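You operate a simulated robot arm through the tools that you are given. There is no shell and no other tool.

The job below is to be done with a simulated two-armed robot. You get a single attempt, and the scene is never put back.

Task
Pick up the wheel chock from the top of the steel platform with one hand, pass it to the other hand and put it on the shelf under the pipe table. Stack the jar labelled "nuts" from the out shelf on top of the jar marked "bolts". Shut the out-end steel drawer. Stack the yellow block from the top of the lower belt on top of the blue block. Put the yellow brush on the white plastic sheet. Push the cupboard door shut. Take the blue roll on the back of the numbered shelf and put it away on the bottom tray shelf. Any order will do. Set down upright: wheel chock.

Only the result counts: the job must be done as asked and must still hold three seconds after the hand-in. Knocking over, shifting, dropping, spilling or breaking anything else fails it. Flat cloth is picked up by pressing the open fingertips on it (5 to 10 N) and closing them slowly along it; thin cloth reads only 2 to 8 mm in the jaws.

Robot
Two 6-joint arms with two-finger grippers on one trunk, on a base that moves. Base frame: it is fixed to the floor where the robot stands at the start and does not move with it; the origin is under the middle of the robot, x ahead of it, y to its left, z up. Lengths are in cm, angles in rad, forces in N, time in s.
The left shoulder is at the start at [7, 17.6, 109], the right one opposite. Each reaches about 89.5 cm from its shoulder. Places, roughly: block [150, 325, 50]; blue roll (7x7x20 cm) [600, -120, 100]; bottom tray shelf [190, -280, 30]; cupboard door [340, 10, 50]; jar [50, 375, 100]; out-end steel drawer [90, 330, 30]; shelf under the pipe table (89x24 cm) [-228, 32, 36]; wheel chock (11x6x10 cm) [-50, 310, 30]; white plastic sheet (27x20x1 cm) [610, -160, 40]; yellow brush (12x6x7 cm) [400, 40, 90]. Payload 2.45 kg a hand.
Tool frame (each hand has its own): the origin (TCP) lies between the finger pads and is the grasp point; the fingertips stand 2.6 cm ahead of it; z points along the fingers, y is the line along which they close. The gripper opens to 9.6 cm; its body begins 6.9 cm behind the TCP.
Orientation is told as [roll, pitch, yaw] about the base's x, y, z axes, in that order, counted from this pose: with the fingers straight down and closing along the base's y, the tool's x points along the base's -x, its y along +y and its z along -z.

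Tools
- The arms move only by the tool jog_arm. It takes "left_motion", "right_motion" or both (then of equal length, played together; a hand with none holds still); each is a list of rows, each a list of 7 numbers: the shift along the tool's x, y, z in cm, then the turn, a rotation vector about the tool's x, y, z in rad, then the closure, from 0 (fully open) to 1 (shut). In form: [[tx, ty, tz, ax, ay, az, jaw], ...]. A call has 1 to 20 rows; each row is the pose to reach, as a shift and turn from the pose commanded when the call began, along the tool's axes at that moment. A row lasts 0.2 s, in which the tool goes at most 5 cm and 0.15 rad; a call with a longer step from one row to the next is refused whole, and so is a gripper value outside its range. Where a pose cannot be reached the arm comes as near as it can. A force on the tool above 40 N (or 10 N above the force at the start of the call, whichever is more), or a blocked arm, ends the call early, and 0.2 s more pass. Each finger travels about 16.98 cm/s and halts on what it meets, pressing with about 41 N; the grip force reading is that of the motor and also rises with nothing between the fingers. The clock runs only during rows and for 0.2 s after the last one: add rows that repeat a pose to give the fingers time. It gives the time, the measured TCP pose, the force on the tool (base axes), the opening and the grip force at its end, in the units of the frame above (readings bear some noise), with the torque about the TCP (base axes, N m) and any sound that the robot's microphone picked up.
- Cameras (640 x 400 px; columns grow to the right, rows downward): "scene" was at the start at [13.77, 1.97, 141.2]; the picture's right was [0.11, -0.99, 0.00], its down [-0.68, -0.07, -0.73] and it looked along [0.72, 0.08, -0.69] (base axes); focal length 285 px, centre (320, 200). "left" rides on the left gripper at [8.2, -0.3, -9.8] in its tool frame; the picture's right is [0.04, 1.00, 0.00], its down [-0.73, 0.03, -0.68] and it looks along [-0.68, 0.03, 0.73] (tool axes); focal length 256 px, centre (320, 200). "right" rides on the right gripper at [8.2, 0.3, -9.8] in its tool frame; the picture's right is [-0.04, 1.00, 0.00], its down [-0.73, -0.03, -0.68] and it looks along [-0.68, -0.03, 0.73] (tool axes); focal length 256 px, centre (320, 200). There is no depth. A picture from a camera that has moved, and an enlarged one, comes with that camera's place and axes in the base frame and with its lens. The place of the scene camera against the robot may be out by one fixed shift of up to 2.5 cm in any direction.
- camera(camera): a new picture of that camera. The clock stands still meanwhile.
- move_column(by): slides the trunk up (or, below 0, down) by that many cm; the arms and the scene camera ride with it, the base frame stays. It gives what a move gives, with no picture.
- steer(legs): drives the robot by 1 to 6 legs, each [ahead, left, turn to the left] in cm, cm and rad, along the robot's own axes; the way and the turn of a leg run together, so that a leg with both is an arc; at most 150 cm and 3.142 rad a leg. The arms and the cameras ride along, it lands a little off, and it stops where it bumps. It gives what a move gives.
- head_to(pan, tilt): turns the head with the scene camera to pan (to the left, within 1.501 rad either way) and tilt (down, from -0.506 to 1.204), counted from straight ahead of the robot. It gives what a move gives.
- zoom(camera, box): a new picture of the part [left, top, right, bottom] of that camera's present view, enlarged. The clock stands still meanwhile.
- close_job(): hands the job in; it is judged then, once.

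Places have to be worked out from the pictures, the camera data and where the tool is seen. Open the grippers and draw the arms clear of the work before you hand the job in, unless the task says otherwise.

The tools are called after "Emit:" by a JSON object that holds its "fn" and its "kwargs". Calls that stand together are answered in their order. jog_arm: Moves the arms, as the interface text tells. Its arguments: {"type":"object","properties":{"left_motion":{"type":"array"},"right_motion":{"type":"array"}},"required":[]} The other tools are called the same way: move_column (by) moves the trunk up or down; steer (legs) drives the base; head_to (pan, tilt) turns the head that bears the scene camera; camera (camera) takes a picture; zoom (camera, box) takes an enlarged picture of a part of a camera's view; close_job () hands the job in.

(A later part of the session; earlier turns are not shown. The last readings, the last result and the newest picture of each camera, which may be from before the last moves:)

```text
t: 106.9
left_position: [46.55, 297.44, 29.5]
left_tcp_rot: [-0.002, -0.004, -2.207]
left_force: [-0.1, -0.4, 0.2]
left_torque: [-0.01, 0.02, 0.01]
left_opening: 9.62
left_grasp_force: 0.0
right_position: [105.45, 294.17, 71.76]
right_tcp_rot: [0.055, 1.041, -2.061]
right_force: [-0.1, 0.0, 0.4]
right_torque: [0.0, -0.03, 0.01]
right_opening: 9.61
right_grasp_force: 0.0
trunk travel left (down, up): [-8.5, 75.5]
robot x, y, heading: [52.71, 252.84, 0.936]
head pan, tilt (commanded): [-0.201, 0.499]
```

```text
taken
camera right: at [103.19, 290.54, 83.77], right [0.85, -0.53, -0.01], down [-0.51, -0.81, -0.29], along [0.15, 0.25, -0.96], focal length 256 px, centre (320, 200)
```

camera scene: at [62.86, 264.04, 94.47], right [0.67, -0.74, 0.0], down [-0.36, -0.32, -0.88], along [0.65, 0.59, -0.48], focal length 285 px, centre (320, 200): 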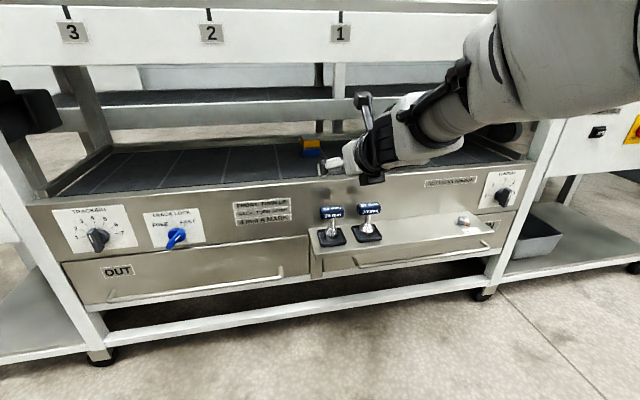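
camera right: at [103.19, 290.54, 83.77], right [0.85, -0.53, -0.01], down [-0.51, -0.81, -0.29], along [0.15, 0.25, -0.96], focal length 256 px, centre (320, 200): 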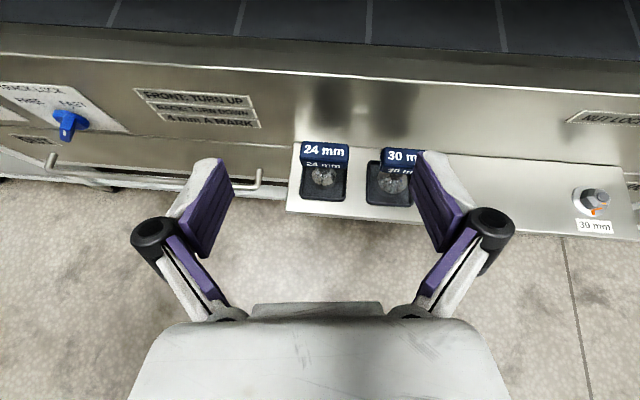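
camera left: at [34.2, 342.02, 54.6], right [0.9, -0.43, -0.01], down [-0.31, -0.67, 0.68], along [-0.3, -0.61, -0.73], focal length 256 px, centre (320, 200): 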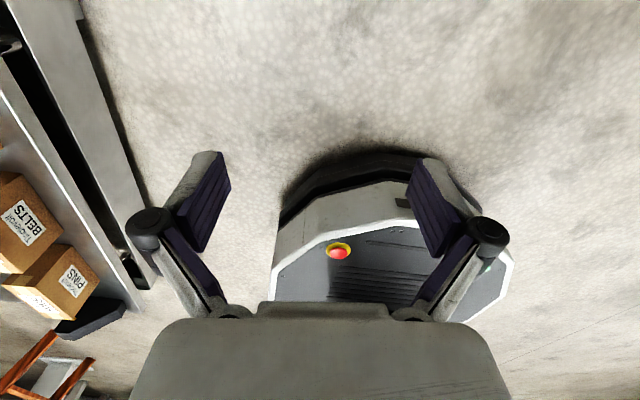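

Stack confirmed. Next the jars: I raise the trunk 49 cm for shelf-height work and check the view.

Emit:
{"fn": "move_column", "kwargs": {"by": 49}}

Emit:
{"fn": "jog_arm", "kwargs": {"left_motion": [[0, 0, -1, 0, 0, -0.15, 0], [0, 0, -2, 0, 0, -0.3, 0], [0, 0, -3, 0, 0, -0.45, 0], [0, 0, -4, 0, 0, -0.6, 0], [0, 0, -5, 0, 0, -0.75, 0], [0, 0, -6, 0, 0, -0.9, 0], [0, 0, -7, 0, 0, -1.05, 0], [0, 0, -8, 0, 0, -1.2, 0], [0, 0, -9, 0, 0, -1.35, 0], [0, 0, -10, 0, 0, -1.5, 0], [0, 0, -11, 0, 0, -1.65, 0], [0, 0, -12, 0, 0, -1.8, 0], [0, 0, -13, 0, 0, -1.95, 0], [0, 0, -14, 0, 0, -2.1, 0], [0, 0, -15, 0, 0, -2.25, 0], [0, 0, -16, 0, 0, -2.4, 0], [0, 0, -17, 0, 0, -2.55, 0], [0, 0, -18, 0, 0, -2.7, 0], [0, 0, -19, 0, 0, -2.85, 0], [0, 0, -20, 0, 0, -3.0, 0]], "right_motion": [[0, 0, 0, 0, 0, 0.15, 0], [0, 0, 0, 0, 0, 0.3, 0], [0, 0, 0, 0, 0, 0.45, 0], [0, 0, 0, 0, 0, 0.6, 0], [0, 0, 0, 0, 0, 0.75, 0], [0, 0, 0, 0, 0, 0.9, 0], [0, 0, 0, 0, 0, 1.05, 0], [0, 0, 0, 0, 0, 1.2, 0], [0, 0, 0, 0, 0, 1.35, 0], [0, 0, 0, 0, 0, 1.5, 0], [0, 0, 0, 0, 0, 1.65, 0], [0, 0, 0, 0, 0, 1.8, 0], [0, 0, 0, 0, 0, 1.95, 0], [0, 0, 0, 0, 0, 2.1, 0], [0, 0, 0, 0, 0, 2.25, 0], [0, 0, 0, 0, 0, 2.4, 0], [0, 0, 0, 0, 0, 2.55, 0], [0, 0, 0, 0, 0, 2.7, 0], [0, 0, 0, 0, 0, 2.85, 0], [0, 0, 0, 0, 0, 3.0, 0]]}}

Emit:
{"fn": "head_to", "kwargs": {"pan": 0.3, "tilt": 0.6}}

Emit:
{"fn": "camera", "kwargs": {"camera": "scene"}}

```text
refused: 49 is not a number from -40 to 40
```

```text
t: 111.1
left_position: [47.6, 298.04, 47.95]
left_tcp_rot: [-0.001, 0.001, 0.796]
left_force: [0.4, 0.1, -0.1]
left_torque: [0.01, -0.01, -0.01]
left_opening: 9.58
left_grasp_force: 0.0
left hand out of reach, approached as far as the arm can: row 1, 2, 3, 4, 5, 6, 7, 8, 9, 10, 11, 12, 13, 14, 15, 16, 17, 18, 19, 20
right_position: [105.56, 294.2, 71.76]
right_tcp_rot: [-0.282, -1.017, 1.349]
right_force: [0.1, -0.3, -0.1]
right_torque: [0.02, -0.02, 0.0]
right_opening: 9.62
right_grasp_force: 0.0
trunk travel left (down, up): [-8.5, 75.5]
robot x, y, heading: [52.35, 252.43, 0.935]
head pan, tilt (commanded): [-0.201, 0.499]
```

```text
t: 112.0
left_position: [47.44, 298.02, 48.0]
left_tcp_rot: [0.001, 0.001, 0.792]
left_force: [-0.3, 0.0, 0.9]
left_torque: [-0.03, -0.03, -0.02]
left_opening: 9.61
left_grasp_force: 0.0
right_position: [105.41, 294.29, 71.79]
right_tcp_rot: [-0.288, -1.016, 1.354]
right_force: [0.0, -0.1, 0.1]
right_torque: [0.0, 0.01, -0.01]
right_opening: 9.59
right_grasp_force: 0.1
trunk travel left (down, up): [-8.5, 75.5]
robot x, y, heading: [52.54, 252.89, 0.93]
head pan, tilt (commanded): [0.3, 0.6]
```

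```text
taken
camera scene: at [59.03, 266.3, 93.57], right [0.94, -0.33, 0.0], down [-0.19, -0.53, -0.83], along [0.27, 0.78, -0.56], focal length 285 px, centre (320, 200)
```

scene: 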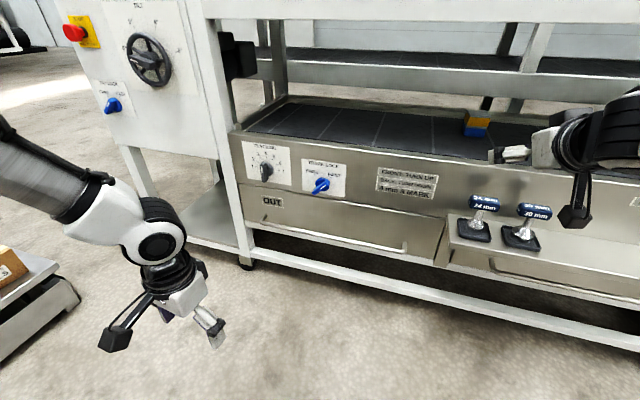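

The trunk call is limited to 40 cm, so I raise it in two steps; then look again.

Emit:
{"fn": "move_column", "kwargs": {"by": 40}}

Emit:
{"fn": "move_column", "kwargs": {"by": 12}}

Emit:
{"fn": "jog_arm", "kwargs": {"right_motion": [[0, 0, -3, 0, 0, 0.14, 0], [0, 0, -6, 0, 0, 0.14, 0], [0, 0, -9, 0, 0, 0.14, 0], [0, 0, -12, 0, 0, 0.14, 0], [0, 0, -15, 0, 0, 0.14, 0], [0, 0, -18, 0, 0, 0.14, 0]], "left_motion": [[-1.5, 0, 0, 0, 0, -0.05, 0], [-3, 0, 0, 0, 0, -0.1, 0], [-4.5, 0, 0, 0, 0, -0.14, 0], [-6, 0, 0, 0, 0, -0.14, 0], [-7.5, 0, 0, 0, 0, -0.14, 0], [-9, 0, 0, 0, 0, -0.14, 0]]}}

Emit:
{"fn": "camera", "kwargs": {"camera": "scene"}}

```text
t: 115.8
left_position: [47.63, 297.95, 88.01]
left_tcp_rot: [0.0, 0.004, 0.795]
left_force: [0.2, 0.0, 0.0]
left_torque: [0.03, 0.0, 0.02]
left_opening: 9.59
left_grasp_force: 0.1
right_position: [105.5, 294.28, 111.66]
right_tcp_rot: [-0.285, -1.02, 1.354]
right_force: [0.9, -0.4, 0.0]
right_torque: [-0.01, 0.01, 0.0]
right_opening: 9.61
right_grasp_force: 0.1
trunk travel left (down, up): [-48.5, 35.5]
robot x, y, heading: [52.41, 253.0, 0.936]
head pan, tilt (commanded): [0.3, 0.6]
```

```text
t: 117.3
left_position: [47.54, 297.97, 100.06]
left_tcp_rot: [0.0, 0.0, 0.795]
left_force: [-0.6, 0.1, -0.3]
left_torque: [0.0, -0.02, 0.02]
left_opening: 9.61
left_grasp_force: 0.2
right_position: [105.39, 294.36, 123.71]
right_tcp_rot: [-0.287, -1.019, 1.356]
right_force: [0.1, -0.5, 0.5]
right_torque: [-0.02, -0.02, -0.02]
right_opening: 9.58
right_grasp_force: 0.0
trunk travel left (down, up): [-60.5, 23.5]
robot x, y, heading: [52.31, 252.74, 0.939]
head pan, tilt (commanded): [0.3, 0.6]
```

```text
t: 118.8
left_position: [53.98, 304.3, 99.94]
left_tcp_rot: [0.0, 0.002, 0.933]
left_force: [0.2, 0.1, 0.2]
left_torque: [0.02, 0.04, -0.01]
left_opening: 9.59
left_grasp_force: 0.0
right_position: [106.13, 292.84, 126.95]
right_tcp_rot: [-0.054, -1.039, 1.085]
right_force: [0.1, 0.1, 0.8]
right_torque: [-0.01, -0.01, -0.01]
right_opening: 9.59
right_grasp_force: 0.1
right hand out of reach, approached as far as the arm can: row 1, 2, 3, 4, 5, 6
trunk travel left (down, up): [-60.5, 23.5]
robot x, y, heading: [52.53, 252.83, 0.933]
head pan, tilt (commanded): [0.3, 0.6]
```

```text
taken
camera scene: at [59.11, 266.3, 145.56], right [0.94, -0.33, 0.0], down [-0.19, -0.53, -0.82], along [0.27, 0.78, -0.57], focal length 285 px, centre (320, 200)
```

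scene: 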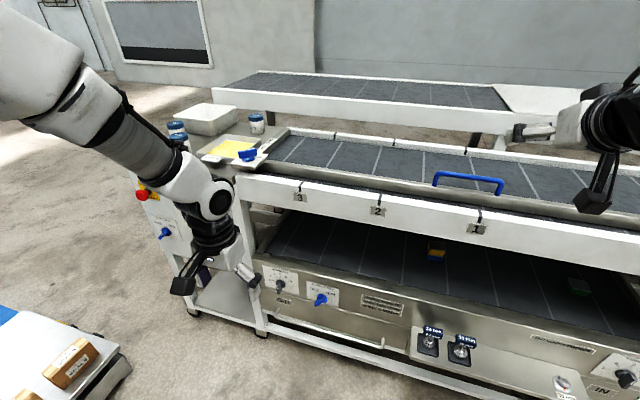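

I swing the right hand back to pointing down to make it compact, and tilt the left hand 45° forward while raising it above shelf height.

Emit:
{"fn": "jog_arm", "kwargs": {"right_motion": [[0, 0, 0, 0, 0.13, 0, 0], [0, 0, 0, 0, 0.26, 0, 0], [0, 0, 0, 0, 0.39, 0, 0], [0, 0, 0, 0, 0.52, 0, 0], [0, 0, 0, 0, 0.65, 0, 0], [0, 0, 0, 0, 0.78, 0, 0], [0, 0, 0, 0, 0.91, 0, 0], [0, 0, 0, 0, 1.04, 0, 0]], "left_motion": [[0, 0, -2, 0, -0.1, 0, 0], [0, 0, -4, 0, -0.2, 0, 0], [0, 0, -6, 0, -0.3, 0, 0], [0, 0, -8, 0, -0.4, 0, 0], [0, 0, -10, 0, -0.5, 0, 0], [0, 0, -12, 0, -0.6, 0, 0], [0, 0, -14, 0, -0.7, 0, 0], [0, 0, -16, 0, -0.785, 0, 0]]}}

Emit:
{"fn": "jog_arm", "kwargs": {"right_motion": [[2, 0, 4, 0, 0, 0, 0], [4, 0, 8, 0, 0, 0, 0], [6, 0, 12, 0, 0, 0, 0], [8, 0, 16, 0, 0, 0, 0], [10, 0, 20, 0, 0, 0, 0], [12, 0, 24, 0, 0, 0, 0], [14, 0, 28, 0, 0, 0, 0], [16, 0, 32, 0, 0, 0, 0], [18, 0, 36, 0, 0, 0, 0], [20, 0, 40, 0, 0, 0, 0]]}}

Emit:
{"fn": "camera", "kwargs": {"camera": "scene"}}

Emit:
{"fn": "camera", "kwargs": {"camera": "left"}}

```text
t: 120.5
left_position: [58.86, 308.8, 107.21]
left_tcp_rot: [0.0, -0.783, 0.934]
left_force: [1.2, -0.6, 0.7]
left_torque: [-0.02, 0.02, 0.0]
left_opening: 9.61
left_grasp_force: 0.0
left hand out of reach, approached as far as the arm can: row 3, 4, 5, 6, 7, 8
right_position: [94.96, 290.9, 121.75]
right_tcp_rot: [0.031, -0.039, 1.123]
right_force: [0.4, -1.2, 0.2]
right_torque: [0.03, -0.02, -0.03]
right_opening: 9.6
right_grasp_force: 0.1
right hand out of reach, approached as far as the arm can: row 1, 2, 3, 4, 5, 6, 7, 8
trunk travel left (down, up): [-60.5, 23.5]
robot x, y, heading: [52.86, 252.84, 0.933]
head pan, tilt (commanded): [0.3, 0.6]
```

```text
t: 122.8
left_position: [58.82, 308.81, 107.17]
left_tcp_rot: [0.0, -0.783, 0.935]
left_force: [-0.3, 0.1, -0.2]
left_torque: [-0.03, 0.01, 0.01]
left_opening: 9.62
left_grasp_force: 0.0
right_position: [89.22, 273.71, 80.9]
right_tcp_rot: [0.057, -0.046, 1.09]
right_force: [0.0, -0.4, -0.4]
right_torque: [-0.01, 0.0, -0.01]
right_opening: 9.6
right_grasp_force: 0.1
right hand out of reach, approached as far as the arm can: row 5, 6, 7, 8, 9, 10
trunk travel left (down, up): [-60.5, 23.5]
robot x, y, heading: [52.66, 252.78, 0.934]
head pan, tilt (commanded): [0.3, 0.6]
```

```text
taken
camera scene: at [59.07, 266.42, 145.56], right [0.94, -0.33, 0.0], down [-0.19, -0.53, -0.82], along [0.27, 0.78, -0.57], focal length 285 px, centre (320, 200)
```

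scene: 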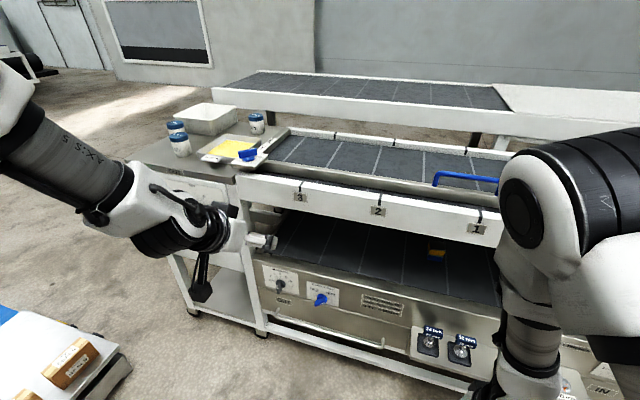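

```text
taken
camera left: at [51.44, 298.43, 108.43], right [-0.82, 0.57, -0.03], down [0.0, 0.05, 1.0], along [0.57, 0.82, -0.04], focal length 256 px, centre (320, 200)
```

left: 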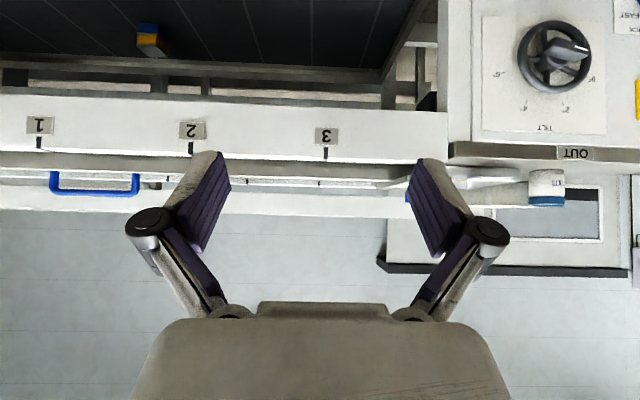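

The shelf top is at z≈100. I tuck the right hand further back and to the right, so that I can drive close with the left arm.

Emit:
{"fn": "jog_arm", "kwargs": {"right_motion": [[1, -2, -1, 0, 0, 0, 0], [2, -4, -2, 0, 0, 0, 0], [3, -6, -3, 0, 0, 0, 0], [4, -8, -4, 0, 0, 0, 0], [5, -10, -5, 0, 0, 0, 0], [6, -12, -6, 0, 0, 0, 0], [7, -14, -7, 0, 0, 0, 0], [8, -16, -8, 0, 0, 0, 0], [9, -18, -8, 0, 0, 0, 0], [10, -20, -8, 0, 0, 0, 0], [11, -22, -8, 0, 0, 0, 0], [12, -24, -8, 0, 0, 0, 0]]}}

Emit:
{"fn": "head_to", "kwargs": {"pan": -0.7, "tilt": 0.7}}

Emit:
{"fn": "camera", "kwargs": {"camera": "scene"}}

```text
t: 125.3
left_position: [58.73, 308.74, 107.39]
left_tcp_rot: [0.0, -0.783, 0.934]
left_force: [-0.1, 0.0, -0.3]
left_torque: [0.01, 0.0, 0.03]
left_opening: 9.6
left_grasp_force: 0.0
right_position: [103.95, 255.56, 87.61]
right_tcp_rot: [0.03, -0.038, 1.123]
right_force: [-0.7, 0.1, -0.1]
right_torque: [-0.02, 0.02, -0.01]
right_opening: 9.6
right_grasp_force: 0.1
right hand out of reach, approached as far as the arm can: row 7, 8, 11, 12
trunk travel left (down, up): [-60.5, 23.5]
robot x, y, heading: [52.64, 252.84, 0.931]
head pan, tilt (commanded): [0.3, 0.6]
```

```text
t: 126.6
left_position: [58.75, 308.77, 107.26]
left_tcp_rot: [-0.001, -0.783, 0.934]
left_force: [-0.3, -0.1, 0.0]
left_torque: [-0.02, -0.03, 0.0]
left_opening: 9.6
left_grasp_force: 0.1
right_position: [103.88, 255.58, 87.58]
right_tcp_rot: [0.031, -0.038, 1.123]
right_force: [-0.5, -0.6, 0.8]
right_torque: [0.01, 0.0, -0.04]
right_opening: 9.6
right_grasp_force: 0.0
trunk travel left (down, up): [-60.5, 23.5]
robot x, y, heading: [52.58, 252.98, 0.929]
head pan, tilt (commanded): [-0.7, 0.7]
```

```text
taken
camera scene: at [64.38, 259.93, 144.7], right [0.23, -0.97, 0.0], down [-0.63, -0.15, -0.76], along [0.74, 0.18, -0.64], focal length 285 px, centre (320, 200)
```

scene: 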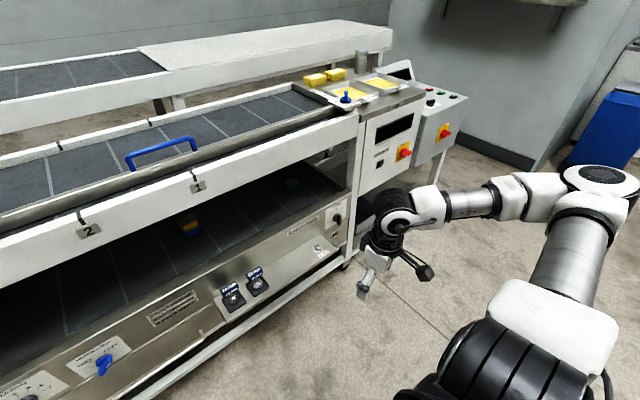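

The right arm now folds out to the right side. I pull that hand a further 10 cm back and then drive left 45 cm.

Emit:
{"fn": "jog_arm", "kwargs": {"right_motion": [[2, -1, 0, 0, 0, 0, 0], [4, -2, 0, 0, 0, 0, 0], [6, -3, 0, 0, 0, 0, 0], [8, -4, 0, 0, 0, 0, 0], [10, -5, 0, 0, 0, 0, 0], [12, -6, 0, 0, 0, 0, 0]]}}

Emit:
{"fn": "steer", "kwargs": {"legs": [[0, 45, 0]]}}

Emit:
{"fn": "head_to", "kwargs": {"pan": 0.1, "tilt": 0.5}}

Emit:
{"fn": "camera", "kwargs": {"camera": "scene"}}

Emit:
{"fn": "camera", "kwargs": {"camera": "left"}}

```text
t: 128.0
left_position: [58.83, 308.65, 107.25]
left_tcp_rot: [0.0, -0.784, 0.933]
left_force: [0.0, 0.7, -0.7]
left_torque: [0.02, 0.02, 0.01]
left_opening: 9.6
left_grasp_force: 0.1
right_position: [103.41, 255.43, 86.95]
right_tcp_rot: [0.031, -0.041, 1.122]
right_force: [-0.1, 0.0, 0.9]
right_torque: [0.02, -0.01, -0.03]
right_opening: 9.59
right_grasp_force: 0.1
right hand out of reach, approached as far as the arm can: row 1, 2, 3, 4, 5, 6
trunk travel left (down, up): [-60.5, 23.5]
robot x, y, heading: [52.86, 252.64, 0.937]
head pan, tilt (commanded): [-0.7, 0.7]
```

```text
t: 130.7
left_position: [22.56, 335.54, 107.28]
left_tcp_rot: [-0.001, -0.785, 0.932]
left_force: [0.1, -0.3, -1.2]
left_torque: [0.04, 0.0, -0.03]
left_opening: 9.61
left_grasp_force: 0.1
right_position: [67.05, 282.06, 86.88]
right_tcp_rot: [0.03, -0.04, 1.12]
right_force: [-0.1, -0.9, -0.1]
right_torque: [0.02, 0.01, -0.03]
right_opening: 9.59
right_grasp_force: 0.0
trunk travel left (down, up): [-60.5, 23.5]
robot x, y, heading: [16.41, 279.68, 0.931]
head pan, tilt (commanded): [-0.7, 0.7]
```

```text
t: 131.9
left_position: [22.51, 335.52, 107.34]
left_tcp_rot: [0.002, -0.783, 0.933]
left_force: [0.3, 0.1, 0.6]
left_torque: [0.01, 0.02, -0.01]
left_opening: 9.61
left_grasp_force: 0.1
right_position: [67.14, 282.18, 86.91]
right_tcp_rot: [0.03, -0.04, 1.122]
right_force: [-0.2, -0.5, 0.5]
right_torque: [0.0, -0.02, -0.02]
right_opening: 9.59
right_grasp_force: 0.0
trunk travel left (down, up): [-60.5, 23.5]
robot x, y, heading: [16.25, 279.42, 0.931]
head pan, tilt (commanded): [0.099, 0.499]
```

```text
taken
camera scene: at [24.57, 292.64, 146.47], right [0.86, -0.51, 0.0], down [-0.25, -0.41, -0.88], along [0.45, 0.75, -0.48], focal length 285 px, centre (320, 200)
```

scene: 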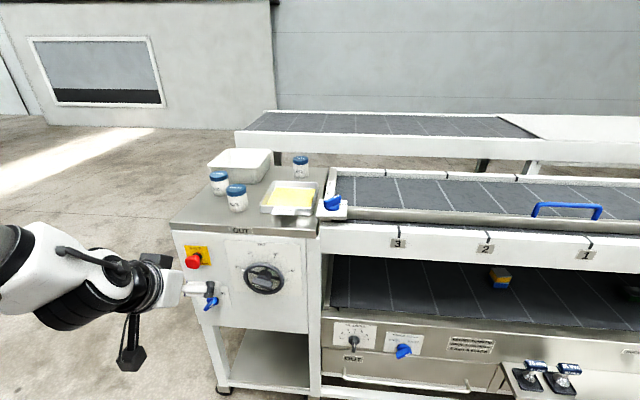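

```text
taken
camera left: at [15.29, 325.23, 108.46], right [-0.82, 0.57, -0.03], down [0.0, 0.05, 1.0], along [0.57, 0.82, -0.04], focal length 256 px, centre (320, 200)
```

left: 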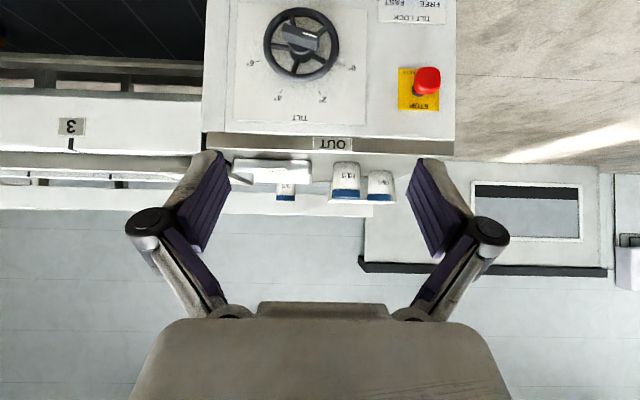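

I zoom the left camera on the jars to measure them, plus a scene zoom.

Emit:
{"fn": "zoom", "kwargs": {"camera": "left", "box": [225, 130, 425, 255]}}

Emit:
{"fn": "zoom", "kwargs": {"camera": "scene", "box": [170, 130, 350, 242]}}

```text
3.20 times, centred on (325, 192) of left
camera zoom: at [15.29, 325.23, 108.46], right [-0.82, 0.57, -0.03], down [0.0, 0.05, 1.0], along [0.57, 0.82, -0.04], focal length 819 px, centre (304, 224)
```

zoom: 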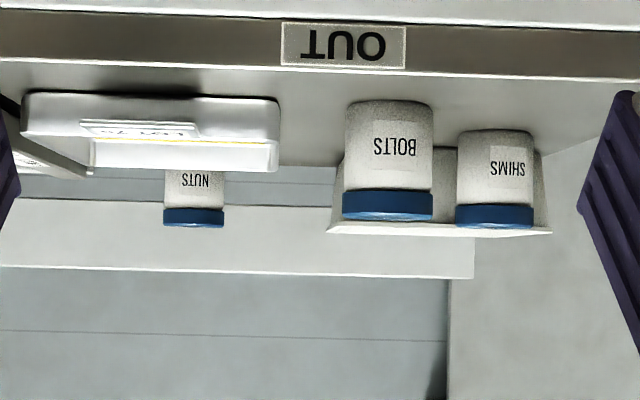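

```text
3.56 times, centred on (260, 186) of scene
camera zoom: at [24.57, 292.64, 146.47], right [0.86, -0.51, 0.0], down [-0.25, -0.41, -0.88], along [0.45, 0.75, -0.48], focal length 1012 px, centre (533, 250)
```

zoom: 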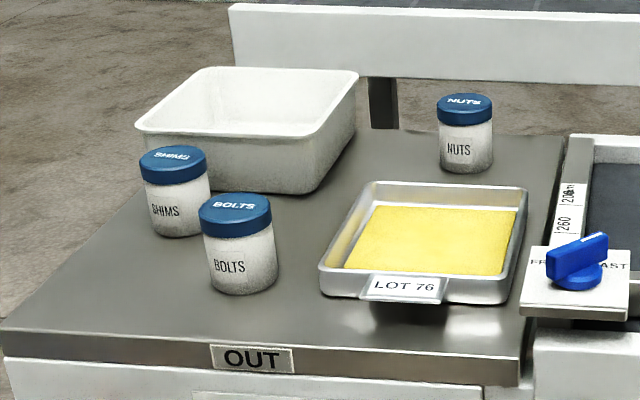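

Left-camera triangulation: bolts lid ≈ (43.5, 376, top 105.9), nuts ≈ (73, 388), shelf top ≈ 97.8, jars 6.4 cm wide. I raise the trunk 15 cm so the hand clears the jars, then drive 38 cm forward.

Emit:
{"fn": "move_column", "kwargs": {"by": 15}}

Emit:
{"fn": "steer", "kwargs": {"legs": [[38, 0, 0]]}}

Emit:
{"fn": "head_to", "kwargs": {"pan": 0.2, "tilt": 0.75}}

Emit:
{"fn": "camera", "kwargs": {"camera": "scene"}}

Emit:
{"fn": "camera", "kwargs": {"camera": "left"}}

```text
t: 133.6
left_position: [22.71, 335.62, 122.32]
left_tcp_rot: [0.001, -0.784, 0.93]
left_force: [-0.8, -0.7, -0.3]
left_torque: [0.01, 0.0, 0.0]
left_opening: 9.58
left_grasp_force: 0.2
right_position: [67.22, 282.14, 101.79]
right_tcp_rot: [0.03, -0.041, 1.12]
right_force: [-0.2, 0.0, -0.3]
right_torque: [0.02, -0.02, -0.01]
right_opening: 9.56
right_grasp_force: 0.2
trunk travel left (down, up): [-75.5, 8.5]
robot x, y, heading: [15.83, 279.91, 0.932]
head pan, tilt (commanded): [0.099, 0.499]
```

```text
t: 136.0
left_position: [45.01, 366.27, 122.28]
left_tcp_rot: [0.0, -0.784, 0.934]
left_force: [-0.4, -0.9, 0.6]
left_torque: [0.01, 0.03, 0.01]
left_opening: 9.6
left_grasp_force: 0.1
right_position: [89.97, 313.02, 101.93]
right_tcp_rot: [0.03, -0.039, 1.124]
right_force: [0.3, -0.2, 0.0]
right_torque: [0.02, -0.02, -0.02]
right_opening: 9.6
right_grasp_force: 0.2
trunk travel left (down, up): [-75.5, 8.5]
robot x, y, heading: [39.23, 310.56, 0.936]
head pan, tilt (commanded): [0.099, 0.499]
```

```text
t: 136.8
left_position: [45.32, 366.33, 122.31]
left_tcp_rot: [0.0, -0.782, 0.934]
left_force: [-1.1, 0.7, -0.1]
left_torque: [-0.01, -0.03, -0.01]
left_opening: 9.6
left_grasp_force: 0.1
right_position: [90.13, 313.08, 101.84]
right_tcp_rot: [0.029, -0.038, 1.122]
right_force: [-1.3, 0.1, 0.0]
right_torque: [0.01, 0.0, 0.0]
right_opening: 9.59
right_grasp_force: 0.1
trunk travel left (down, up): [-75.5, 8.5]
robot x, y, heading: [38.91, 310.29, 0.933]
head pan, tilt (commanded): [0.201, 0.75]
```

```text
taken
camera scene: at [46.19, 323.12, 159.28], right [0.91, -0.42, 0.0], down [-0.29, -0.62, -0.73], along [0.31, 0.66, -0.68], focal length 285 px, centre (320, 200)
```

scene: 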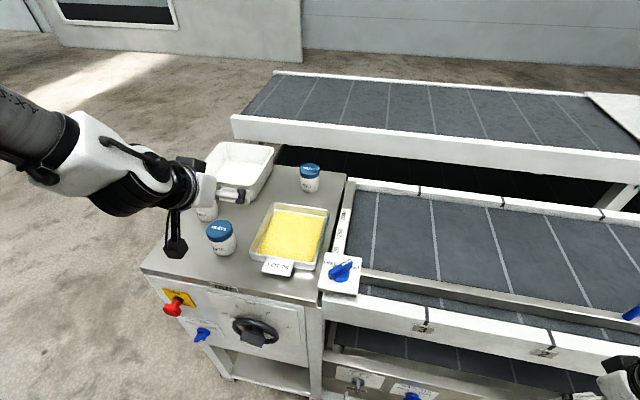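

```text
taken
camera left: at [37.94, 355.96, 123.45], right [-0.82, 0.57, -0.03], down [0.0, 0.05, 1.0], along [0.57, 0.82, -0.04], focal length 256 px, centre (320, 200)
```

left: 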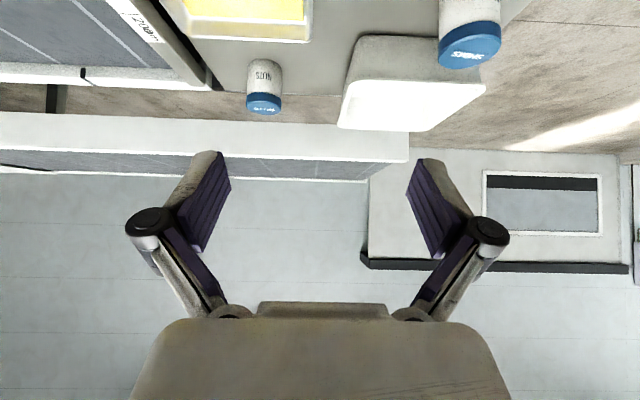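

I zoom on the nuts jar from this new viewpoint for a better fix.

Emit:
{"fn": "zoom", "kwargs": {"camera": "left", "box": [200, 40, 330, 121]}}

```text
4.92 times, centred on (265, 80) of left
camera zoom: at [37.94, 355.96, 123.45], right [-0.82, 0.57, -0.03], down [0.0, 0.05, 1.0], along [0.57, 0.82, -0.04], focal length 1260 px, centre (591, 788)
```

zoom: 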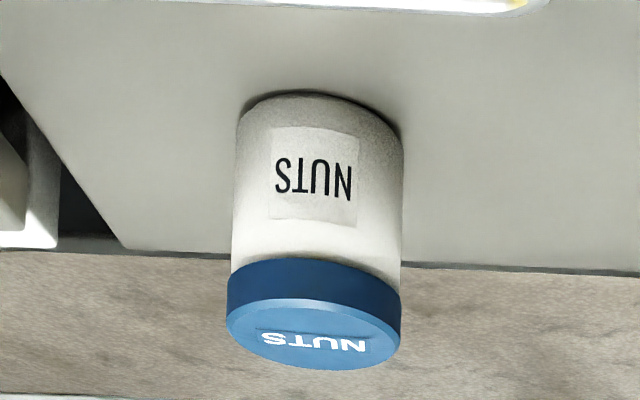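

Nuts is about (72, 386.7) with lid top ≈106. I move the left hand over toward it at a safe height, steepening the tilt to 60°, and look again.

Emit:
{"fn": "jog_arm", "kwargs": {"left_motion": [[-2.1, -1.2, 2.9, 0, 0.03, 0, 0], [-4.3, -2.4, 5.8, 0, 0.065, 0, 0], [-6.4, -3.5, 8.6, 0, 0.1, 0, 0], [-8.6, -4.7, 11.5, 0, 0.13, 0, 0], [-10.7, -5.9, 14.4, 0, 0.16, 0, 0], [-12.8, -7.1, 17.2, 0, 0.195, 0, 0], [-15, -8.2, 20.1, 0, 0.23, 0, 0], [-17.1, -9.4, 23, 0, 0.26, 0, 0], [-17.1, -9.4, 23, 0, 0.26, 0, 0]]}}

Emit:
{"fn": "camera", "kwargs": {"camera": "left"}}

Emit:
{"fn": "camera", "kwargs": {"camera": "scene"}}

```text
t: 138.8
left_position: [68.65, 378.99, 116.59]
left_tcp_rot: [-0.06, -0.548, 0.923]
left_force: [0.0, -0.1, 0.4]
left_torque: [0.0, 0.0, -0.02]
left_opening: 9.59
left_grasp_force: 0.0
left hand out of reach, approached as far as the arm can: row 2, 3, 4, 5, 6, 7, 8, 9
right_position: [89.88, 312.93, 101.87]
right_tcp_rot: [0.028, -0.04, 1.124]
right_force: [-0.1, 0.1, -0.4]
right_torque: [0.0, -0.05, -0.02]
right_opening: 9.58
right_grasp_force: 0.1
trunk travel left (down, up): [-75.5, 8.5]
robot x, y, heading: [39.36, 310.51, 0.929]
head pan, tilt (commanded): [0.201, 0.75]
```

```text
taken
camera left: at [61.07, 369.49, 120.71], right [-0.8, 0.6, -0.07], down [0.11, 0.26, 0.96], along [0.59, 0.76, -0.27], focal length 256 px, centre (320, 200)
```

left: 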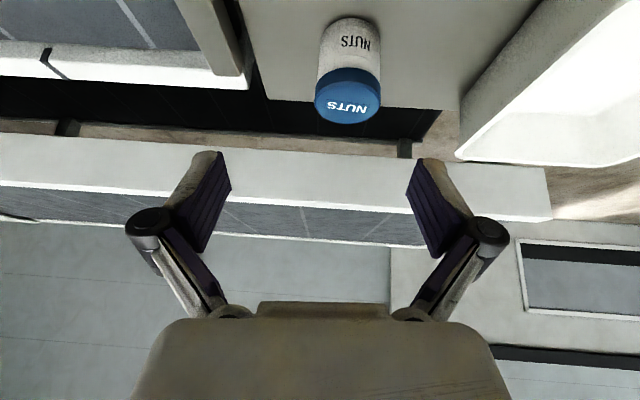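

```text
taken
camera scene: at [46.11, 322.98, 159.29], right [0.91, -0.42, 0.0], down [-0.29, -0.62, -0.73], along [0.31, 0.66, -0.68], focal length 285 px, centre (320, 200)
```

scene: 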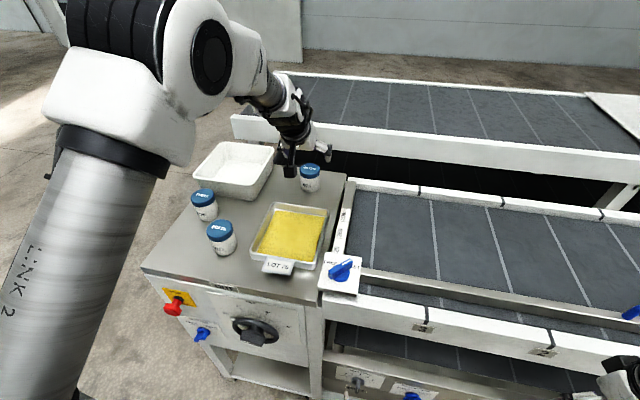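

The arm stopped a little short, but I can use base and trunk to place the hand. I zoom on the nuts jar from here to fix its position.

Emit:
{"fn": "zoom", "kwargs": {"camera": "left", "box": [270, 0, 430, 140]}}

```text
2.86 times, centred on (350, 70) of left
camera zoom: at [61.07, 369.49, 120.71], right [-0.8, 0.6, -0.07], down [0.11, 0.26, 0.96], along [0.59, 0.76, -0.27], focal length 731 px, centre (234, 571)
```

zoom: 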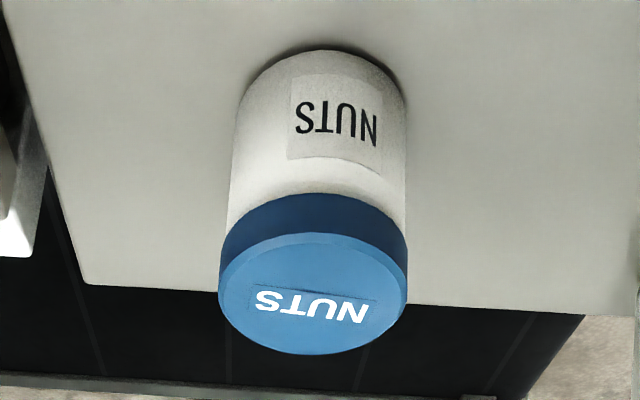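

Nuts jar ≈ (72.2, 386.9), lid top ≈105.4. I move the base 8.5 cm ahead and 1.9 cm left to bring the open fingers over the jar, then check.

Emit:
{"fn": "steer", "kwargs": {"legs": [[8.5, 1.9, 0]]}}

Emit:
{"fn": "jog_arm", "kwargs": {"left_motion": [[0, 0, 0, 0, 0, 0.05, 0], [0, 0, 0, 0, 0, 0.098, 0], [0, 0, 0, 0, 0, 0.098, 0]]}}

Emit:
{"fn": "camera", "kwargs": {"camera": "left"}}

Emit:
{"fn": "camera", "kwargs": {"camera": "scene"}}

```text
t: 139.9
left_position: [72.0, 387.02, 116.55]
left_tcp_rot: [-0.058, -0.549, 0.923]
left_force: [0.9, -0.3, 0.2]
left_torque: [-0.03, -0.02, -0.02]
left_opening: 9.58
left_grasp_force: 0.1
right_position: [93.52, 320.9, 101.94]
right_tcp_rot: [0.03, -0.039, 1.123]
right_force: [0.2, 0.2, 0.0]
right_torque: [-0.05, 0.0, -0.03]
right_opening: 9.62
right_grasp_force: 0.1
trunk travel left (down, up): [-75.5, 8.5]
robot x, y, heading: [43.06, 318.11, 0.935]
head pan, tilt (commanded): [0.201, 0.75]
```

```text
t: 140.7
left_position: [72.14, 387.1, 116.44]
left_tcp_rot: [-0.001, -0.55, 0.81]
left_force: [0.1, 0.2, -0.1]
left_torque: [-0.01, 0.02, -0.04]
left_opening: 9.59
left_grasp_force: 0.2
right_position: [93.51, 321.12, 101.83]
right_tcp_rot: [0.03, -0.039, 1.125]
right_force: [-0.8, 0.5, -0.4]
right_torque: [-0.02, 0.01, -0.06]
right_opening: 9.62
right_grasp_force: 0.0
trunk travel left (down, up): [-75.5, 8.5]
robot x, y, heading: [42.36, 317.99, 0.938]
head pan, tilt (commanded): [0.201, 0.75]
```

```text
taken
camera left: at [64.0, 378.09, 120.55], right [-0.75, 0.66, -0.02], down [0.17, 0.22, 0.96], along [0.64, 0.72, -0.27], focal length 256 px, centre (320, 200)
```

left: 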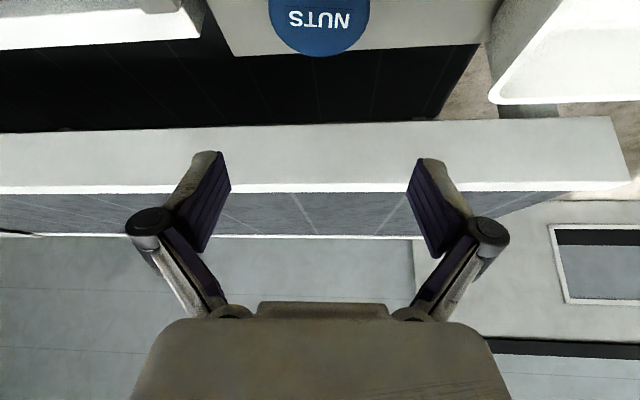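

```text
taken
camera scene: at [49.73, 331.15, 159.26], right [0.91, -0.42, 0.0], down [-0.29, -0.62, -0.73], along [0.31, 0.66, -0.68], focal length 285 px, centre (320, 200)
```

scene: 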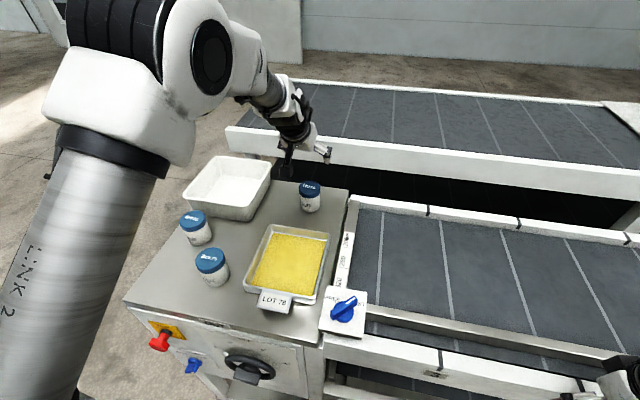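

The jar is centred between the fingers. Before lowering the trunk I move the right hand further back/right so that it cannot touch the upper rail.

Emit:
{"fn": "jog_arm", "kwargs": {"right_motion": [[2.9, -2.3, 0, 0, 0, 0, 0], [5.8, -4.6, 0, 0, 0, 0, 0], [8.7, -6.8, 0, 0, 0, 0, 0], [11.6, -9.1, 0, 0, 0, 0, 0], [14.5, -11.4, 0, 0, 0, 0, 0], [17.5, -13.7, 0, 0, 0, 0, 0], [20.4, -16, 0, 0, 0, 0, 0], [23.3, -18.2, 0, 0, 0, 0, 0], [26.2, -20.5, 0, 0, 0, 0, 0], [26.2, -20.5, 0, 0, 0, 0, 0]]}}

Emit:
{"fn": "head_to", "kwargs": {"pan": -0.8, "tilt": 0.8}}

Emit:
{"fn": "camera", "kwargs": {"camera": "scene"}}

```text
t: 142.9
left_position: [72.1, 386.86, 116.48]
left_tcp_rot: [0.003, -0.55, 0.809]
left_force: [0.1, -0.2, 0.4]
left_torque: [0.0, -0.02, -0.02]
left_opening: 9.59
left_grasp_force: 0.0
right_position: [89.44, 317.06, 91.88]
right_tcp_rot: [0.031, -0.041, 1.124]
right_force: [0.2, -0.3, 0.4]
right_torque: [-0.02, -0.01, 0.01]
right_opening: 9.62
right_grasp_force: 0.1
right hand out of reach, approached as far as the arm can: row 1, 2, 3, 4, 5, 6, 7, 8, 9, 10
trunk travel left (down, up): [-75.5, 8.5]
robot x, y, heading: [42.84, 318.26, 0.934]
head pan, tilt (commanded): [0.201, 0.75]
```

```text
t: 144.2
left_position: [72.08, 386.95, 116.58]
left_tcp_rot: [0.001, -0.551, 0.81]
left_force: [-0.4, 0.6, -0.5]
left_torque: [0.03, -0.01, 0.0]
left_opening: 9.59
left_grasp_force: 0.1
right_position: [89.32, 317.14, 91.91]
right_tcp_rot: [0.032, -0.039, 1.124]
right_force: [0.2, -0.6, -0.2]
right_torque: [-0.01, 0.0, 0.02]
right_opening: 9.59
right_grasp_force: 0.0
trunk travel left (down, up): [-75.5, 8.5]
robot x, y, heading: [42.37, 318.38, 0.936]
head pan, tilt (commanded): [-0.799, 0.799]
```

```text
taken
camera scene: at [54.17, 324.57, 158.88], right [0.14, -0.99, 0.0], down [-0.71, -0.1, -0.7], along [0.69, 0.09, -0.72], focal length 285 px, centre (320, 200)
```

scene: 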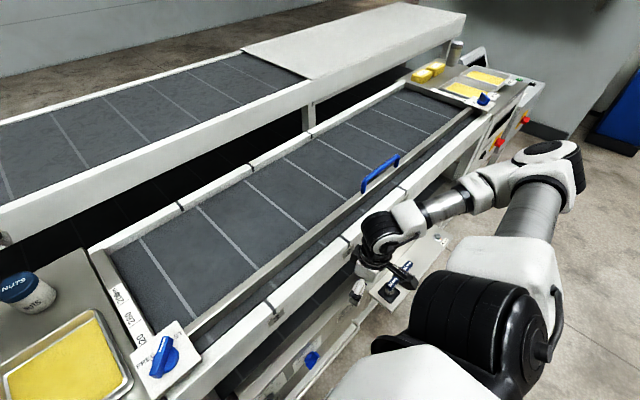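

The right hand sits at n≈−24, clear of the rail, and its elbow is far to the right. I lower the trunk 12 cm with the left fingers straddling the nuts jar, and check.

Emit:
{"fn": "move_column", "kwargs": {"by": -12}}

Emit:
{"fn": "head_to", "kwargs": {"pan": 0.2, "tilt": 0.75}}

Emit:
{"fn": "camera", "kwargs": {"camera": "scene"}}

Emit:
{"fn": "camera", "kwargs": {"camera": "left"}}

```text
t: 145.7
left_position: [72.12, 386.9, 104.51]
left_tcp_rot: [-0.001, -0.551, 0.809]
left_force: [0.7, -0.6, 0.7]
left_torque: [-0.01, 0.0, -0.02]
left_opening: 9.61
left_grasp_force: 0.0
right_position: [89.43, 317.2, 79.92]
right_tcp_rot: [0.032, -0.037, 1.125]
right_force: [0.4, 0.6, 1.1]
right_torque: [0.02, 0.01, 0.02]
right_opening: 9.6
right_grasp_force: 0.1
trunk travel left (down, up): [-63.5, 20.5]
robot x, y, heading: [42.94, 318.93, 0.938]
head pan, tilt (commanded): [-0.799, 0.799]
```

```text
t: 146.9
left_position: [72.1, 386.87, 104.54]
left_tcp_rot: [-0.001, -0.55, 0.811]
left_force: [0.3, 1.0, 0.1]
left_torque: [0.0, 0.01, 0.0]
left_opening: 9.62
left_grasp_force: 0.1
right_position: [89.32, 317.27, 79.84]
right_tcp_rot: [0.031, -0.039, 1.124]
right_force: [-1.1, 0.3, 0.8]
right_torque: [0.02, -0.04, -0.01]
right_opening: 9.58
right_grasp_force: 0.2
trunk travel left (down, up): [-63.5, 20.5]
robot x, y, heading: [42.59, 318.6, 0.936]
head pan, tilt (commanded): [0.201, 0.75]
```

```text
taken
camera scene: at [49.68, 330.99, 147.28], right [0.91, -0.42, 0.0], down [-0.29, -0.62, -0.73], along [0.31, 0.66, -0.68], focal length 285 px, centre (320, 200)
```

scene: 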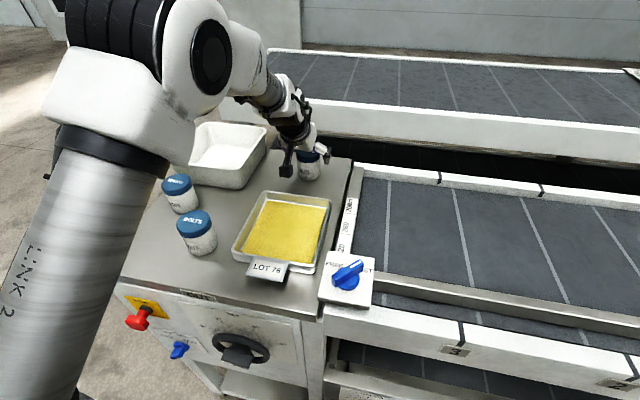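

```text
taken
camera left: at [63.97, 377.98, 108.63], right [-0.75, 0.66, -0.02], down [0.17, 0.22, 0.96], along [0.64, 0.72, -0.27], focal length 256 px, centre (320, 200)
```

left: 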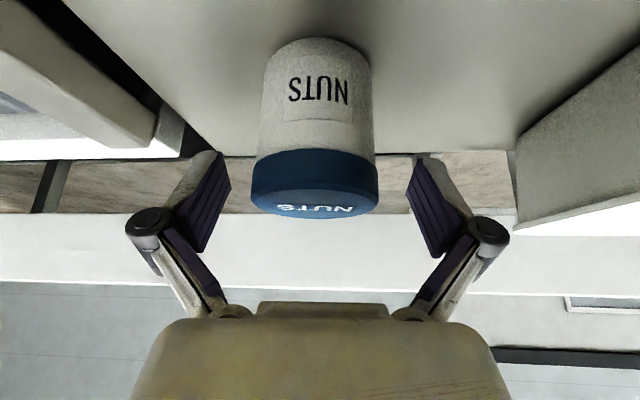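

The jar is between the fingers. I lower another 2.2 cm and then close gently.

Emit:
{"fn": "move_column", "kwargs": {"by": -2.2}}

Emit:
{"fn": "jog_arm", "kwargs": {"left_motion": [[0, 0, 0, 0, 0, 0, 0.15], [0, 0, 0, 0, 0, 0, 0.25], [0, 0, 0, 0, 0, 0, 0.3], [0, 0, 0, 0, 0, 0, 0.34], [0, 0, 0, 0, 0, 0, 0.38], [0, 0, 0, 0, 0, 0, 0.45], [0, 0, 0, 0, 0, 0, 0.7], [0, 0, 0, 0, 0, 0, 1], [0, 0, 0, 0, 0, 0, 1]]}}

Emit:
{"fn": "camera", "kwargs": {"camera": "left"}}

```text
t: 147.6
left_position: [72.11, 386.98, 102.5]
left_tcp_rot: [0.001, -0.55, 0.808]
left_force: [0.4, -0.2, -0.2]
left_torque: [0.0, -0.02, 0.04]
left_opening: 9.58
left_grasp_force: 0.1
right_position: [89.32, 317.16, 77.64]
right_tcp_rot: [0.03, -0.039, 1.125]
right_force: [0.4, 0.6, -0.2]
right_torque: [-0.01, 0.0, 0.01]
right_opening: 9.63
right_grasp_force: 0.0
trunk travel left (down, up): [-61.3, 22.7]
robot x, y, heading: [42.8, 318.27, 0.934]
head pan, tilt (commanded): [0.201, 0.75]
```

```text
t: 149.6
left_position: [72.06, 386.86, 102.42]
left_tcp_rot: [0.001, -0.551, 0.81]
left_force: [0.0, -0.2, 2.1]
left_torque: [-0.04, -0.01, -0.02]
left_opening: 5.93
left_grasp_force: 41.2
right_position: [89.27, 316.97, 77.65]
right_tcp_rot: [0.032, -0.039, 1.124]
right_force: [-0.9, 1.1, 0.2]
right_torque: [-0.04, -0.01, 0.01]
right_opening: 9.58
right_grasp_force: 0.2
trunk travel left (down, up): [-61.3, 22.7]
robot x, y, heading: [42.9, 318.36, 0.938]
head pan, tilt (commanded): [0.201, 0.75]
```

```text
taken
camera left: at [63.96, 377.95, 106.46], right [-0.75, 0.66, -0.02], down [0.17, 0.22, 0.96], along [0.64, 0.72, -0.27], focal length 256 px, centre (320, 200)
```

left: 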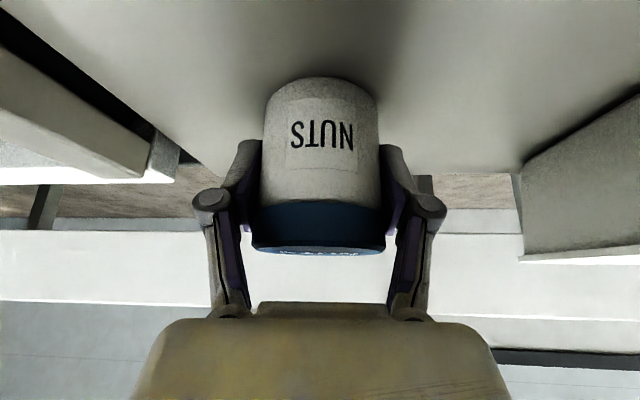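

Nuts gripped (5.9 cm body). I lift it 14 cm with the trunk, then move the base back 27 cm and left 16 cm toward the bolts jar.

Emit:
{"fn": "move_column", "kwargs": {"by": 14}}

Emit:
{"fn": "steer", "kwargs": {"legs": [[-27.5, 16.4, 0]]}}

Emit:
{"fn": "camera", "kwargs": {"camera": "left"}}

Emit:
{"fn": "camera", "kwargs": {"camera": "scene"}}

```text
t: 151.3
left_position: [72.1, 386.91, 116.48]
left_tcp_rot: [0.001, -0.549, 0.811]
left_force: [0.7, -1.0, -1.1]
left_torque: [0.04, 0.01, 0.01]
left_opening: 5.91
left_grasp_force: 41.2
right_position: [89.37, 317.02, 91.67]
right_tcp_rot: [0.031, -0.037, 1.122]
right_force: [-0.2, -0.3, -0.3]
right_torque: [-0.04, 0.04, -0.03]
right_opening: 9.64
right_grasp_force: 0.0
trunk travel left (down, up): [-75.3, 8.7]
robot x, y, heading: [43.04, 317.77, 0.935]
head pan, tilt (commanded): [0.201, 0.75]
```

```text
t: 153.4
left_position: [42.39, 374.58, 116.25]
left_tcp_rot: [0.001, -0.551, 0.81]
left_force: [0.0, 0.1, -2.0]
left_torque: [-0.01, -0.01, 0.01]
left_opening: 5.89
left_grasp_force: 40.9
right_position: [59.71, 304.81, 91.65]
right_tcp_rot: [0.033, -0.038, 1.125]
right_force: [0.0, 0.5, 0.3]
right_torque: [0.03, 0.02, 0.02]
right_opening: 9.63
right_grasp_force: 0.1
trunk travel left (down, up): [-75.3, 8.7]
robot x, y, heading: [13.01, 306.06, 0.937]
head pan, tilt (commanded): [0.201, 0.75]
```

```text
taken
camera left: at [34.31, 365.54, 120.38], right [-0.75, 0.66, -0.02], down [0.17, 0.22, 0.96], along [0.64, 0.72, -0.27], focal length 256 px, centre (320, 200)
```

left: 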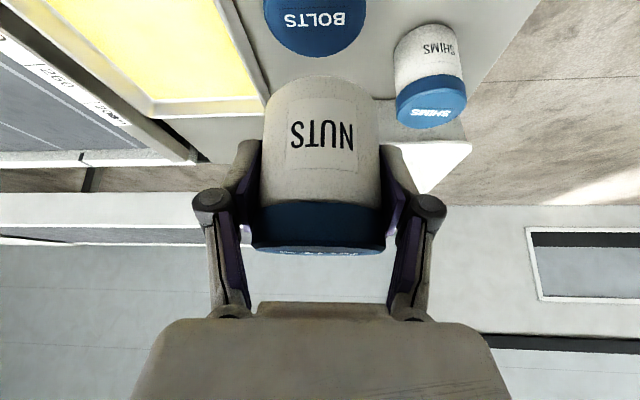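

```text
taken
camera scene: at [20.06, 318.57, 159.06], right [0.91, -0.42, 0.0], down [-0.29, -0.62, -0.73], along [0.31, 0.66, -0.68], focal length 285 px, centre (320, 200)
```

scene: 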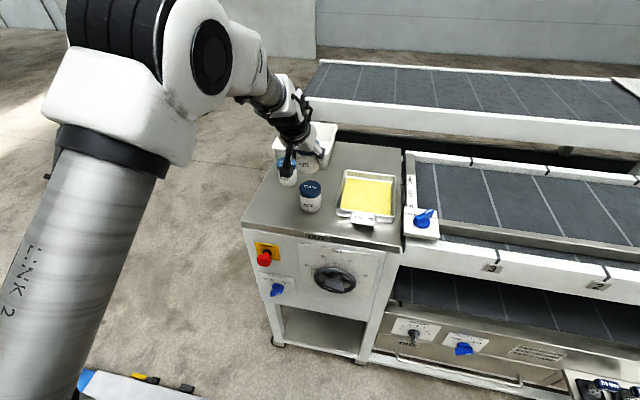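

Bolts' lid is nearly beneath. I zoom to measure its offset precisely.

Emit:
{"fn": "zoom", "kwargs": {"camera": "left", "box": [240, 0, 400, 100]}}

```text
4.00 times, centred on (320, 50) of left
camera zoom: at [34.31, 365.54, 120.38], right [-0.75, 0.66, -0.02], down [0.17, 0.22, 0.96], along [0.64, 0.72, -0.27], focal length 1024 px, centre (320, 800)
```

zoom: 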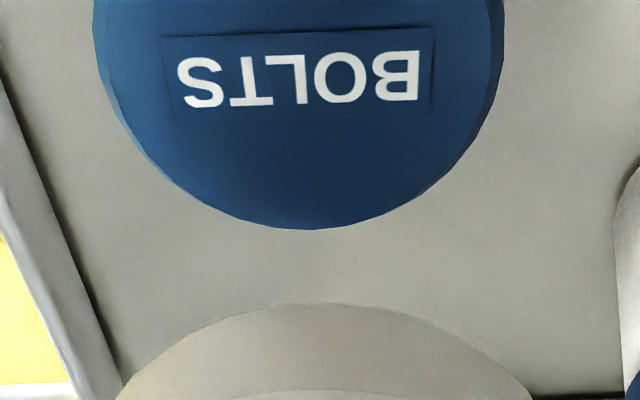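

Bolts' lid centre ≈ (42.6, 374.1); the held jar is at ≈ (42.4, 374.5). I correct 0.4 cm sideways, then lower the trunk 5.3 cm.

Emit:
{"fn": "jog_arm", "kwargs": {"left_motion": [[0.07, -0.2, -0.04, 0, 0, 0, 1], [0.14, -0.42, -0.08, 0, 0, 0, 1], [0.14, -0.42, -0.08, 0, 0, 0, 1]]}}

Emit:
{"fn": "move_column", "kwargs": {"by": -5.3}}

Emit:
{"fn": "camera", "kwargs": {"camera": "left"}}

Emit:
{"fn": "zoom", "kwargs": {"camera": "scene", "box": [250, 120, 390, 220]}}

```text
t: 154.2
left_position: [42.51, 374.04, 116.34]
left_tcp_rot: [-0.001, -0.55, 0.81]
left_force: [0.0, -0.6, -1.4]
left_torque: [0.01, 0.04, -0.02]
left_opening: 5.92
left_grasp_force: 41.1
right_position: [59.64, 304.61, 91.69]
right_tcp_rot: [0.033, -0.039, 1.125]
right_force: [0.8, 0.8, -0.3]
right_torque: [-0.02, -0.03, 0.01]
right_opening: 9.6
right_grasp_force: 0.0
trunk travel left (down, up): [-75.3, 8.7]
robot x, y, heading: [12.91, 306.01, 0.932]
head pan, tilt (commanded): [0.201, 0.75]
```

```text
t: 155.2
left_position: [42.49, 374.01, 111.01]
left_tcp_rot: [-0.001, -0.55, 0.81]
left_force: [0.3, 0.6, -1.0]
left_torque: [-0.02, 0.01, 0.02]
left_opening: 5.91
left_grasp_force: 40.8
right_position: [59.58, 304.61, 86.42]
right_tcp_rot: [0.032, -0.039, 1.125]
right_force: [-0.6, 0.3, -0.1]
right_torque: [-0.01, -0.04, 0.01]
right_opening: 9.59
right_grasp_force: 0.1
trunk travel left (down, up): [-70.0, 14.0]
robot x, y, heading: [12.88, 305.68, 0.935]
head pan, tilt (commanded): [0.201, 0.75]
```

```text
taken
camera left: at [34.4, 365.06, 115.13], right [-0.75, 0.66, -0.02], down [0.17, 0.22, 0.96], along [0.64, 0.72, -0.27], focal length 256 px, centre (320, 200)
```

left: 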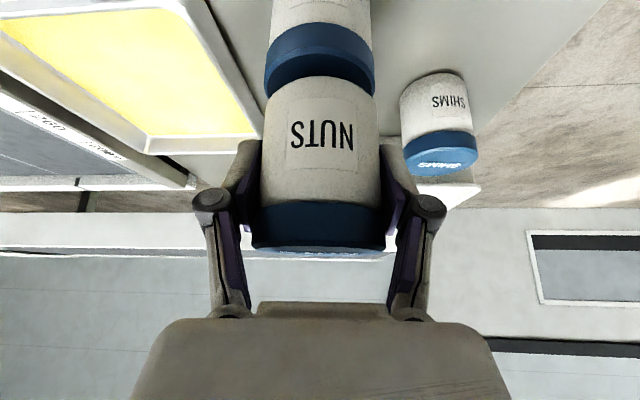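

```text
4.00 times, centred on (320, 170) of scene
camera zoom: at [19.91, 318.5, 153.78], right [0.91, -0.42, 0.0], down [-0.29, -0.62, -0.73], along [0.31, 0.66, -0.68], focal length 1139 px, centre (320, 320)
```

zoom: 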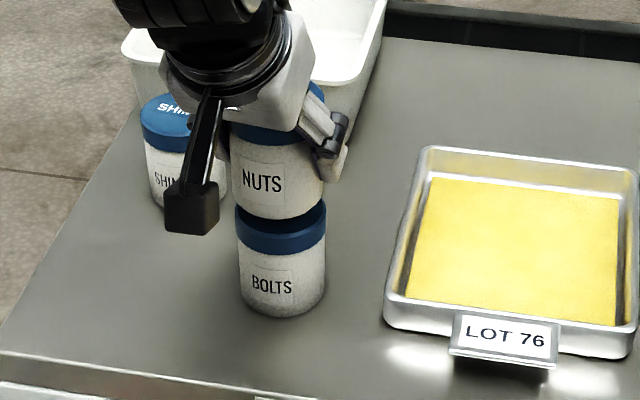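

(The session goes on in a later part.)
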